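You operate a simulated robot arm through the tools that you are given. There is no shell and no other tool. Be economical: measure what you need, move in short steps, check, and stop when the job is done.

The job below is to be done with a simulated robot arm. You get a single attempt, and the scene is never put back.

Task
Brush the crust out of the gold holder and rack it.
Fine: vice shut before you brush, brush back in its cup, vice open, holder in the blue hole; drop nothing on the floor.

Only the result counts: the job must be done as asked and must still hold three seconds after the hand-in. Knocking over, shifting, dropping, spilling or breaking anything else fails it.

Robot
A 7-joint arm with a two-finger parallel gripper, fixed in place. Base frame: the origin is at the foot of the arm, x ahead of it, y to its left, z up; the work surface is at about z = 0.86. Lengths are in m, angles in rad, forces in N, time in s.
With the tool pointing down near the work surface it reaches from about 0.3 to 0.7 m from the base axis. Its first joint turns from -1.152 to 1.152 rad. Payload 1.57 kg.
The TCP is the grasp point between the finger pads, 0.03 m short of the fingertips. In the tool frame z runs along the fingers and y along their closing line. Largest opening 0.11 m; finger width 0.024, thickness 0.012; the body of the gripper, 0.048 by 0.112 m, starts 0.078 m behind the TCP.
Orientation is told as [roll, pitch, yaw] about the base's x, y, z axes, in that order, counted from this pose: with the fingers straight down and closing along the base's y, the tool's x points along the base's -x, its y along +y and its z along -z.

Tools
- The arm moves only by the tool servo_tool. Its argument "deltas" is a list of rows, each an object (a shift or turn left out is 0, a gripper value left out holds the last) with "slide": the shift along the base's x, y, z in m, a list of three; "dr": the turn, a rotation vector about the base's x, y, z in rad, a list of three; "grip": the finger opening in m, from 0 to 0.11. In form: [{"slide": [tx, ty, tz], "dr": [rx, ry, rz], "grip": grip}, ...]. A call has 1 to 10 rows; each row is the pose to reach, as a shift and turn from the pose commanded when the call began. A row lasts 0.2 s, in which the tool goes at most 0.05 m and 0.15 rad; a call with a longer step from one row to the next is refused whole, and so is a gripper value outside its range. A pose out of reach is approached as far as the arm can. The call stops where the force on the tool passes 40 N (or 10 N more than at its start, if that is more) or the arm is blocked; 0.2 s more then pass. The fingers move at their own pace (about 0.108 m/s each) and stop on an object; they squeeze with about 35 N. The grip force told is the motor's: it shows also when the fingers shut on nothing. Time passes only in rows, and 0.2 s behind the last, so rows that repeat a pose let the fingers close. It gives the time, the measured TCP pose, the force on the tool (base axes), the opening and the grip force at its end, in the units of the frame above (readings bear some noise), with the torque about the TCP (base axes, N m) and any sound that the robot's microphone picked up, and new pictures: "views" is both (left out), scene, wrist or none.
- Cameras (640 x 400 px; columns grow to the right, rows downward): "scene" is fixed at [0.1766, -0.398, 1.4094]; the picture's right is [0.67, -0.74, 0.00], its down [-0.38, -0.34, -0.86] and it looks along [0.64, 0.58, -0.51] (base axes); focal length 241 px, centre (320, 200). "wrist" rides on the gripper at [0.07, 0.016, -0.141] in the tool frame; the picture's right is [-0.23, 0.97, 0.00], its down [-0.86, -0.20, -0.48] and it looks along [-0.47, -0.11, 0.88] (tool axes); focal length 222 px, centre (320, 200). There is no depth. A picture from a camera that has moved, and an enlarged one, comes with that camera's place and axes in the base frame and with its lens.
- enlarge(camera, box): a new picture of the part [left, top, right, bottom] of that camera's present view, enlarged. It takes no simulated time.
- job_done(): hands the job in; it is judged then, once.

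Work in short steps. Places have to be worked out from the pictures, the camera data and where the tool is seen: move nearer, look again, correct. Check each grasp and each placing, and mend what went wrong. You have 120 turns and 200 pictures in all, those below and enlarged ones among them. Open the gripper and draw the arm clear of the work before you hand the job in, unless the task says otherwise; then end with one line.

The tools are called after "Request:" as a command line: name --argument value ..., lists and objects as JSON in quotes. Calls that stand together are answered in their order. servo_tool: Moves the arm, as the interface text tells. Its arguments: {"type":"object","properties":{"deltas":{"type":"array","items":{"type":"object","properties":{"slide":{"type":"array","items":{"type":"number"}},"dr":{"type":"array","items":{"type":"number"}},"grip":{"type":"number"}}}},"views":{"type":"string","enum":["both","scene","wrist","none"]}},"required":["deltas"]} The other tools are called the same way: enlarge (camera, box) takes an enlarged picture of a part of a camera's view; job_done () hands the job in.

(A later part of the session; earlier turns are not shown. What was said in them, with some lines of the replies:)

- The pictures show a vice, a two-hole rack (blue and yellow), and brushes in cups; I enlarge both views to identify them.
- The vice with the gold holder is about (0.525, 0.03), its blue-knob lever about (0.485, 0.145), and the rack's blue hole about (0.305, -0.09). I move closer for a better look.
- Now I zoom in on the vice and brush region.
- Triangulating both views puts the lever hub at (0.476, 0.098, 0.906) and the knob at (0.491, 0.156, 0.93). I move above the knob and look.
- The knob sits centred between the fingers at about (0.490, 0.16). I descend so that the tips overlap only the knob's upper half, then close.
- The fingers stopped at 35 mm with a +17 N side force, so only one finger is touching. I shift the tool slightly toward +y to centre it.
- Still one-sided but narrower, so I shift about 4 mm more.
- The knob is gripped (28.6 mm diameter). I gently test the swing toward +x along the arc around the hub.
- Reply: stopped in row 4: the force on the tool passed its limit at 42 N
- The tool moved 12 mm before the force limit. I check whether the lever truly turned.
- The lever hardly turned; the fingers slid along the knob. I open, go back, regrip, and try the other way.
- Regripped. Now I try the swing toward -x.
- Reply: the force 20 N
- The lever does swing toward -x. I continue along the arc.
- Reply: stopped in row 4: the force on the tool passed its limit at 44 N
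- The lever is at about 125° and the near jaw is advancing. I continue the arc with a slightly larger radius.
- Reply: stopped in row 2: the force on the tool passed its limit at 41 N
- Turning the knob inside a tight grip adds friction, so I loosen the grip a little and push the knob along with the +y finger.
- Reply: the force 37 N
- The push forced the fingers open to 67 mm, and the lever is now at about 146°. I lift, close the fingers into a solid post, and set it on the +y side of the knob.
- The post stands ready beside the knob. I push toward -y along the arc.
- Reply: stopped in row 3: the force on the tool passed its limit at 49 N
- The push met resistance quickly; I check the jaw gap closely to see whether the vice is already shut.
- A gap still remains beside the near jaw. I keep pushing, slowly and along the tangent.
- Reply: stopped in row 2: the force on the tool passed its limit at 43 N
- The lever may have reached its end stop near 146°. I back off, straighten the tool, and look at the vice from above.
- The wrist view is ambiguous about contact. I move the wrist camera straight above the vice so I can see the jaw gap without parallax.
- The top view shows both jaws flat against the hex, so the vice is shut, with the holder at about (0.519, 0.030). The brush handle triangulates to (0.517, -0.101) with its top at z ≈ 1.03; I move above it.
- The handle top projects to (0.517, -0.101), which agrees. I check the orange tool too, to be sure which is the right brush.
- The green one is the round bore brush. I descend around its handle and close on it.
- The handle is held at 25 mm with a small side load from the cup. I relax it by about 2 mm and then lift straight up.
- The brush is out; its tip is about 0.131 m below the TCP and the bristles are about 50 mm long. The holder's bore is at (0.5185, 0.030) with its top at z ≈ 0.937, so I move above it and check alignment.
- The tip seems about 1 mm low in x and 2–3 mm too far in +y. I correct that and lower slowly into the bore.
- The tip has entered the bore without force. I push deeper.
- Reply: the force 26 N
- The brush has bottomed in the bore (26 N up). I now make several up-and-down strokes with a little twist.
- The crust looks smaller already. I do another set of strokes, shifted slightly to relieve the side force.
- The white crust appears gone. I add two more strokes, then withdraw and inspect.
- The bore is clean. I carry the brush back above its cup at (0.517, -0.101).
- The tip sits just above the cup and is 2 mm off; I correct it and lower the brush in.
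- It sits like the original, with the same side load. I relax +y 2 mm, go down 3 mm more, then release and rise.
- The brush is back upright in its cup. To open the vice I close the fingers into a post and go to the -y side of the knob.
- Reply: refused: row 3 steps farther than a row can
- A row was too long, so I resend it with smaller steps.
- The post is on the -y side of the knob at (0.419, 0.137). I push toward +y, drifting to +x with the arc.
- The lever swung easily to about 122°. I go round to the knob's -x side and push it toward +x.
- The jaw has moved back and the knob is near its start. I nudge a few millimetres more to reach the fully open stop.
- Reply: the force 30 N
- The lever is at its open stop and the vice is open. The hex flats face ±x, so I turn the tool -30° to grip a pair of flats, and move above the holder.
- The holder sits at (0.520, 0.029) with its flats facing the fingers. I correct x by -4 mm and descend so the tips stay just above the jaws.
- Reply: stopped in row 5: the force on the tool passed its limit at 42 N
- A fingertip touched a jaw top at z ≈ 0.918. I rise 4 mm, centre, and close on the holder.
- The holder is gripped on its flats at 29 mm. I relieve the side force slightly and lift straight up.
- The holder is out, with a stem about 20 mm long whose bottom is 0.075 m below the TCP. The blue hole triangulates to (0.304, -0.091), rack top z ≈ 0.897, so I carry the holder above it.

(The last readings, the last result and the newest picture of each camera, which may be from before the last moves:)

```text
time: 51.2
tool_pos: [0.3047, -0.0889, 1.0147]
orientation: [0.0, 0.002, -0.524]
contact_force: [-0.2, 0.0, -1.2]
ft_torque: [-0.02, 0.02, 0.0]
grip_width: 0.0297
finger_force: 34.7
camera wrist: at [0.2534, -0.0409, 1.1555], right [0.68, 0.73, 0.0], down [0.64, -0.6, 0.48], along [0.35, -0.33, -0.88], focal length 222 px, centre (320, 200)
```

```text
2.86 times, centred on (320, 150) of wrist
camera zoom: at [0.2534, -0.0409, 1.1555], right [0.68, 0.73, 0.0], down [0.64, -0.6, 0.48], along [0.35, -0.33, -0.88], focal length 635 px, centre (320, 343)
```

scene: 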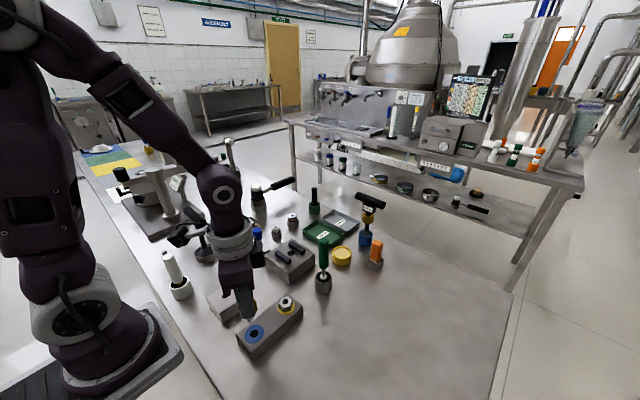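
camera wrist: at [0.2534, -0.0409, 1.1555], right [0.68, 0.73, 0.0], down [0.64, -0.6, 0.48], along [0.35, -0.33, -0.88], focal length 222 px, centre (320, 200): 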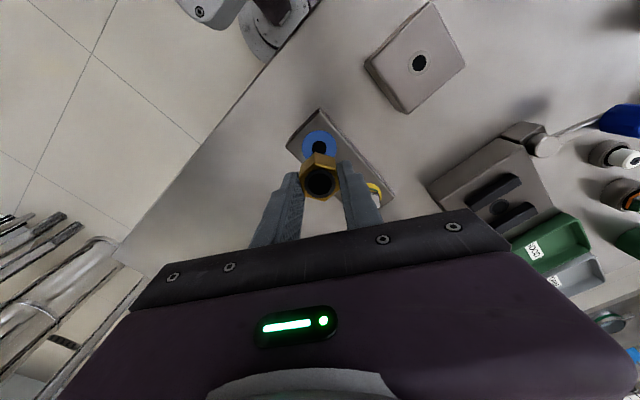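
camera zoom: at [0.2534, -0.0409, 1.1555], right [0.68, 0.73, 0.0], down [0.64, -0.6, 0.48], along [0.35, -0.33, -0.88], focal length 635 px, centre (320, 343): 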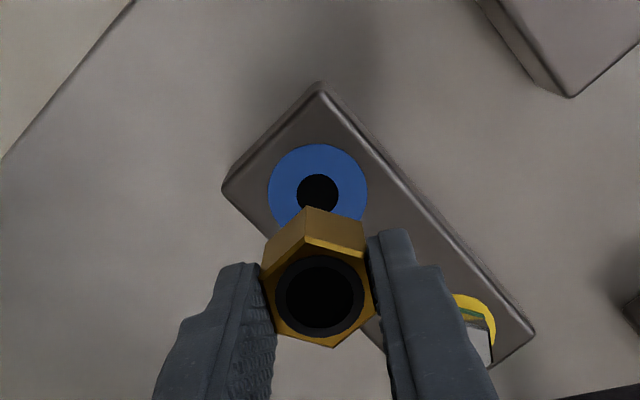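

The hole is at (0.305, -0.090) and the stem is about 1–2 mm off in +y. I correct and lower to just above the hole.

Request:
servo_tool --deltas '[{"slide": [-0.0005, -0.0012, -0.012]}, {"slide": [-0.0005, -0.0012, -0.024]}, {"slide": [-0.0005, -0.0012, -0.036]}, {"slide": [-0.0005, -0.0012, -0.036]}]' --views "none"

Request:
enlarge --camera "scene" --box '[230, 290, 290, 350]'

Request:
enlarge --camera "wrist" --box '[260, 100, 380, 210]'

```text
time: 52.2
tool_pos: [0.3062, -0.0898, 0.9804]
orientation: [-0.001, 0.001, -0.522]
contact_force: [0.2, -0.3, -0.6]
ft_torque: [-0.01, 0.0, 0.0]
grip_width: 0.0296
finger_force: 34.7
```

```text
6.67 times, centred on (260, 320) of scene
camera zoom: at [0.1767, -0.398, 1.4094], right [0.67, -0.74, 0.0], down [-0.38, -0.34, -0.86], along [0.64, 0.58, -0.51], focal length 1606 px, centre (720, -600)
```

zoom: 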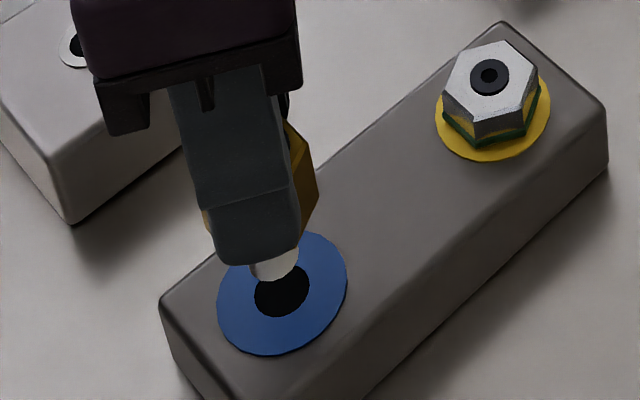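

```text
3.64 times, centred on (320, 155) of wrist
camera zoom: at [0.2531, -0.0416, 1.1226], right [0.68, 0.73, 0.0], down [0.64, -0.6, 0.48], along [0.35, -0.33, -0.88], focal length 808 px, centre (320, 364)
```

zoom: 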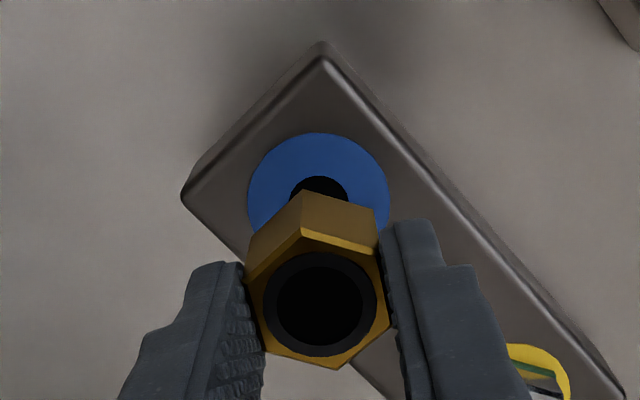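

The wrist view shows alignment within about 1 mm; the scene view suggests a slight further -y. I shift a touch and lower slowly, watching the force.

Request:
servo_tool --deltas '[{"slide": [-0.001, -0.0008, -0.005]}, {"slide": [-0.001, -0.0008, -0.009]}, {"slide": [-0.001, -0.0008, -0.012]}, {"slide": [-0.001, -0.0008, -0.014]}]' --views "none"

Request:
enlarge --camera "scene" --box '[230, 290, 290, 350]'

```text
time: 53.2
tool_pos: [0.3053, -0.0891, 0.9657]
orientation: [0.0, 0.0, -0.523]
contact_force: [4.2, 9.4, 0.6]
ft_torque: [0.36, -0.31, -0.07]
grip_width: 0.0297
finger_force: 34.7
```

```text
6.67 times, centred on (260, 320) of scene
camera zoom: at [0.1768, -0.3977, 1.4095], right [0.67, -0.74, 0.0], down [-0.38, -0.34, -0.86], along [0.64, 0.58, -0.51], focal length 1606 px, centre (720, -600)
```

zoom: 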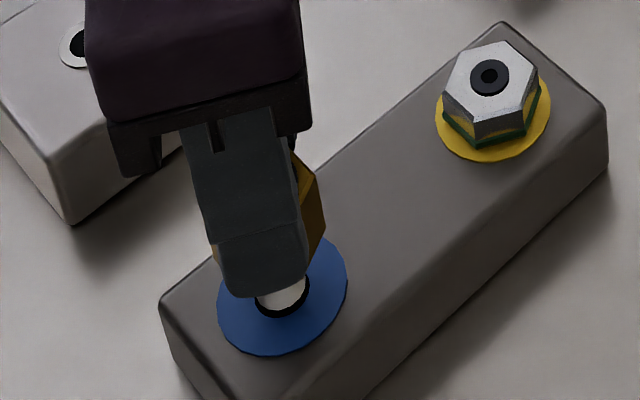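

The stem is in the hole with a slight side force. I shift 1 mm with the force and seat it.

Request:
servo_tool --deltas '[{"slide": [0.0005, 0.001, -0.003]}, {"slide": [0.0005, 0.001, -0.006]}, {"slide": [0.0005, 0.001, -0.009]}, {"slide": [0.0005, 0.001, -0.012]}, {"slide": [0.0005, 0.001, -0.0135]}]' --views "none"

Request:
enlarge --camera "scene" --box '[230, 290, 290, 350]'

```text
time: 54.4
tool_pos: [0.3052, -0.0902, 0.9534]
orientation: [-0.001, -0.001, -0.526]
contact_force: [3.3, 1.7, -0.6]
ft_torque: [0.08, -0.21, -0.01]
grip_width: 0.0297
finger_force: 34.9
```

```text
6.67 times, centred on (260, 320) of scene
camera zoom: at [0.1767, -0.398, 1.4094], right [0.67, -0.74, 0.0], down [-0.38, -0.34, -0.86], along [0.64, 0.58, -0.51], focal length 1606 px, centre (720, -600)
```

zoom: 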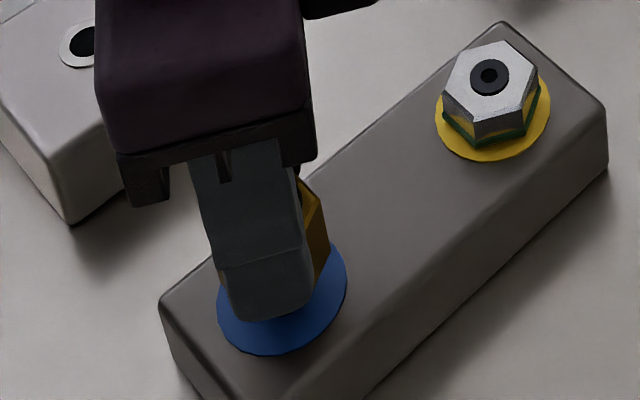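

No bottom contact yet, so I go on down in small steps until the hex seats.

Request:
servo_tool --deltas '[{"slide": [0, 0, -0.002]}, {"slide": [0, 0, -0.004]}, {"slide": [0, 0, -0.005]}]' --views "none"

Request:
enlarge --camera "scene" --box '[230, 290, 290, 350]'

```text
time: 55.2
tool_pos: [0.3062, -0.0899, 0.9483]
orientation: [-0.001, 0.001, -0.526]
contact_force: [-3.8, -1.7, -1.0]
ft_torque: [-0.26, -0.15, 0.08]
grip_width: 0.0294
finger_force: 35.2
```

```text
6.67 times, centred on (260, 320) of scene
camera zoom: at [0.1766, -0.398, 1.4094], right [0.67, -0.74, 0.0], down [-0.38, -0.34, -0.86], along [0.64, 0.58, -0.51], focal length 1606 px, centre (720, -600)
```

zoom: 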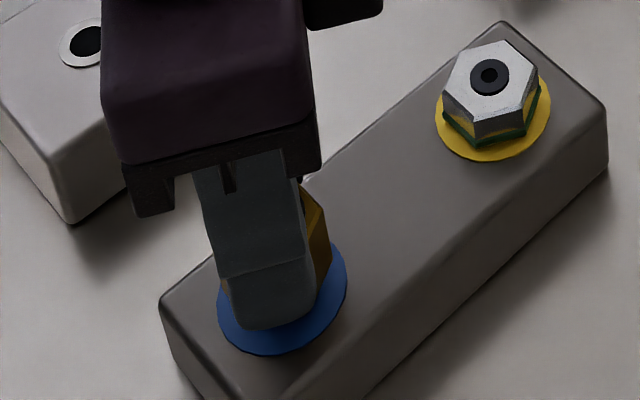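

Still free; I continue a few millimetres.

Request:
servo_tool --deltas '[{"slide": [0, 0, -0.002]}, {"slide": [0, 0, -0.004]}, {"slide": [0, 0, -0.006]}, {"slide": [0, 0, -0.008]}, {"slide": [0, 0, -0.01]}]' --views "wrist"

Request:
enlarge --camera "scene" --box '[230, 290, 290, 350]'

```text
time: 56.4
tool_pos: [0.3046, -0.0899, 0.9376]
orientation: [0.0, -0.002, -0.524]
contact_force: [-4.0, 0.2, 24.5]
ft_torque: [-0.07, 0.15, 0.0]
grip_width: 0.0301
finger_force: 35.3
camera wrist: at [0.2532, -0.0422, 1.0795], right [0.68, 0.73, 0.0], down [0.64, -0.6, 0.48], along [0.35, -0.33, -0.88], focal length 222 px, centre (320, 200)
```

wrist: 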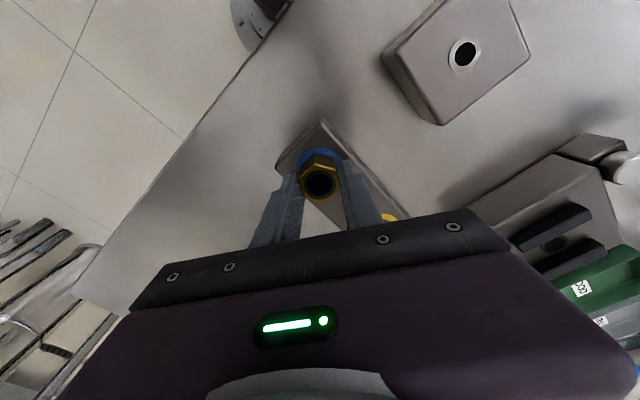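

```text
6.67 times, centred on (260, 320) of scene
camera zoom: at [0.1763, -0.3979, 1.4095], right [0.67, -0.74, 0.0], down [-0.38, -0.34, -0.86], along [0.64, 0.58, -0.51], focal length 1606 px, centre (720, -600)
```

zoom: 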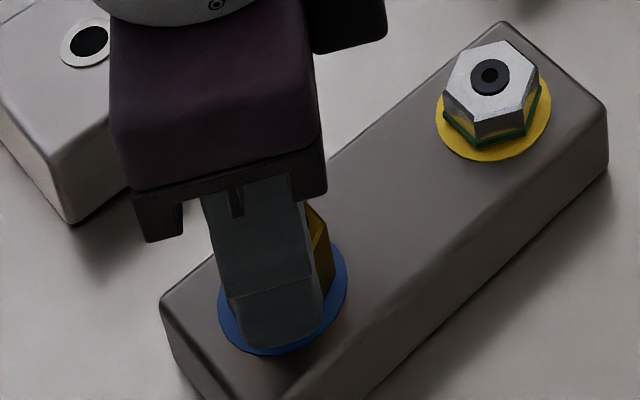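

A 24 N contact shows the holder has seated. I open slowly and rise to check.

Request:
servo_tool --deltas '[{"slide": [0, 0, 0.001]}, {"slide": [0, 0, 0.001], "grip": 0.034}, {"slide": [0, 0, 0.001], "grip": 0.045}, {"slide": [0, 0, 0.001], "grip": 0.06}, {"slide": [0, 0, 0.02], "grip": 0.065}, {"slide": [0, 0, 0.06]}, {"slide": [0, 0, 0.1]}, {"slide": [0, 0, 0.1]}]'

Request:
enlarge --camera "scene" --box '[230, 280, 310, 350]'

Request:
enlarge --camera "scene" --box '[220, 200, 400, 310]'

```text
time: 58.2
tool_pos: [0.3053, -0.0908, 1.0384]
orientation: [0.001, 0.003, -0.525]
contact_force: [-0.3, -0.2, -0.3]
ft_torque: [-0.04, 0.02, -0.01]
grip_width: 0.0652
finger_force: 0.1
camera wrist: at [0.2543, -0.0427, 1.18], right [0.68, 0.73, 0.0], down [0.64, -0.6, 0.48], along [0.35, -0.33, -0.88], focal length 222 px, centre (320, 200)
```

scene: 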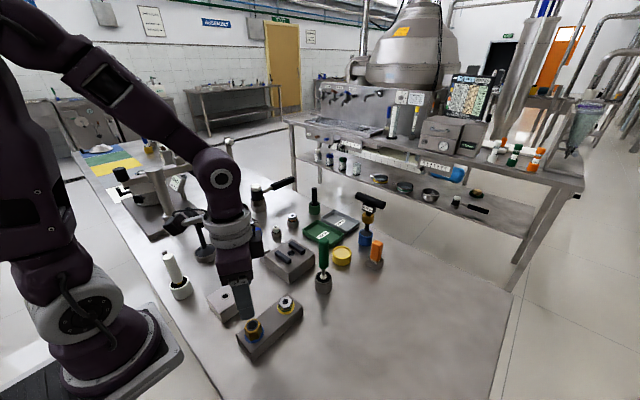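
wrist: 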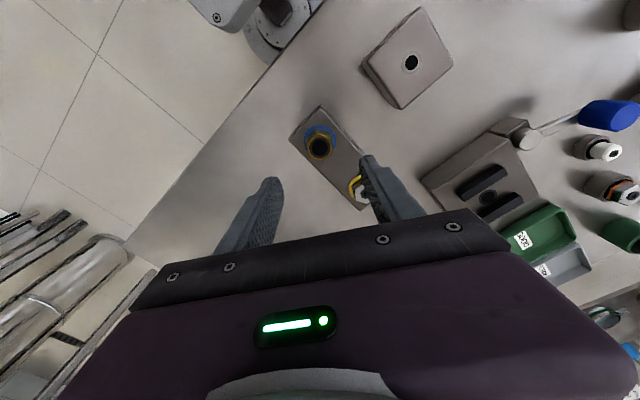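

```text
5.71 times, centred on (270, 315) of scene
camera zoom: at [0.1766, -0.398, 1.4094], right [0.67, -0.74, 0.0], down [-0.38, -0.34, -0.86], along [0.64, 0.58, -0.51], focal length 1376 px, centre (606, -457)
```

zoom: 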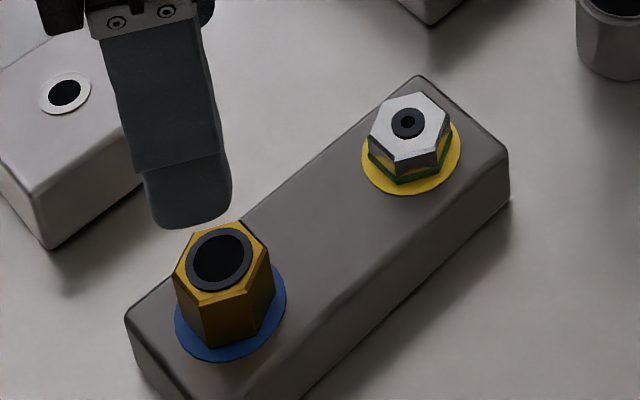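

```text
3.56 times, centred on (310, 255) of scene
camera zoom: at [0.1766, -0.398, 1.4094], right [0.67, -0.74, 0.0], down [-0.38, -0.34, -0.86], along [0.64, 0.58, -0.51], focal length 856 px, centre (356, 4)
```

zoom: 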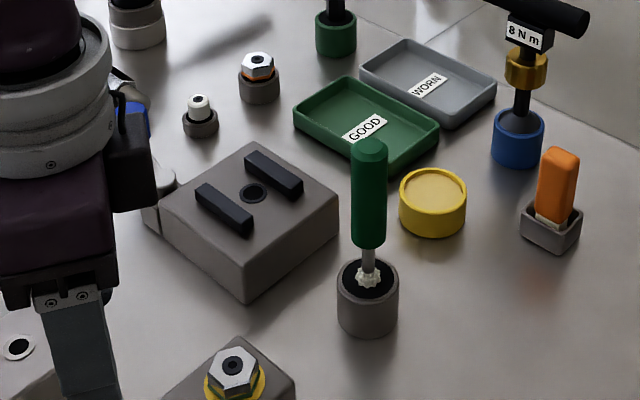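

The holder is seated flat in the blue hole, the vice is open, and the brush is in its cup. I raise the arm clear and take a last look.

Request:
servo_tool --deltas '[{"slide": [0, 0, 0.045]}, {"slide": [0.01, 0, 0.09]}, {"slide": [0.02, 0, 0.135]}, {"slide": [0.03, 0, 0.175]}, {"slide": [0.03, 0, 0.2]}, {"slide": [0.03, 0, 0.2]}]' --views "both"

Request:
enlarge --camera "scene" --box '[200, 200, 340, 360]'

```text
time: 59.6
tool_pos: [0.3346, -0.09, 1.2392]
orientation: [0.002, 0.002, -0.524]
contact_force: [0.4, 0.4, -1.0]
ft_torque: [0.01, 0.03, 0.01]
grip_width: 0.0651
finger_force: 0.0
camera wrist: at [0.2823, -0.0414, 1.3804], right [0.68, 0.73, 0.0], down [0.64, -0.6, 0.48], along [0.35, -0.33, -0.88], focal length 222 px, centre (320, 200)
```

scene: 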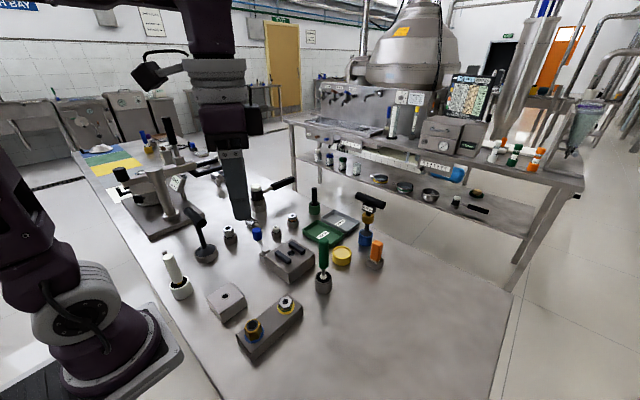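
wrist: 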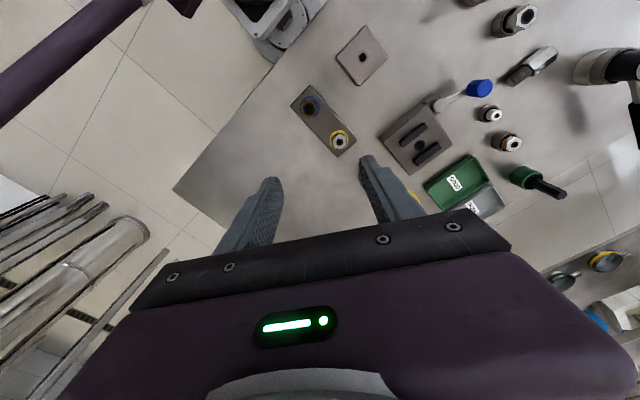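

```text
2.50 times, centred on (270, 280) of scene
camera zoom: at [0.1766, -0.398, 1.4094], right [0.67, -0.74, 0.0], down [-0.38, -0.34, -0.86], along [0.64, 0.58, -0.51], focal length 602 px, centre (445, 0)
```

zoom: 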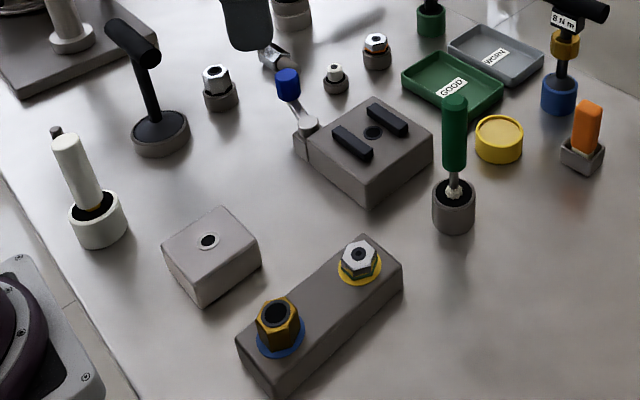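

Everything is in place and the arm is clear, so I hand it in.

Request:
job_done

```text
The job is handed in.
```

The gold holder is brushed clean and seated in the blue hole. The vice was shut for the brushing and is now open, the brush is back in its cup, and nothing was dropped.
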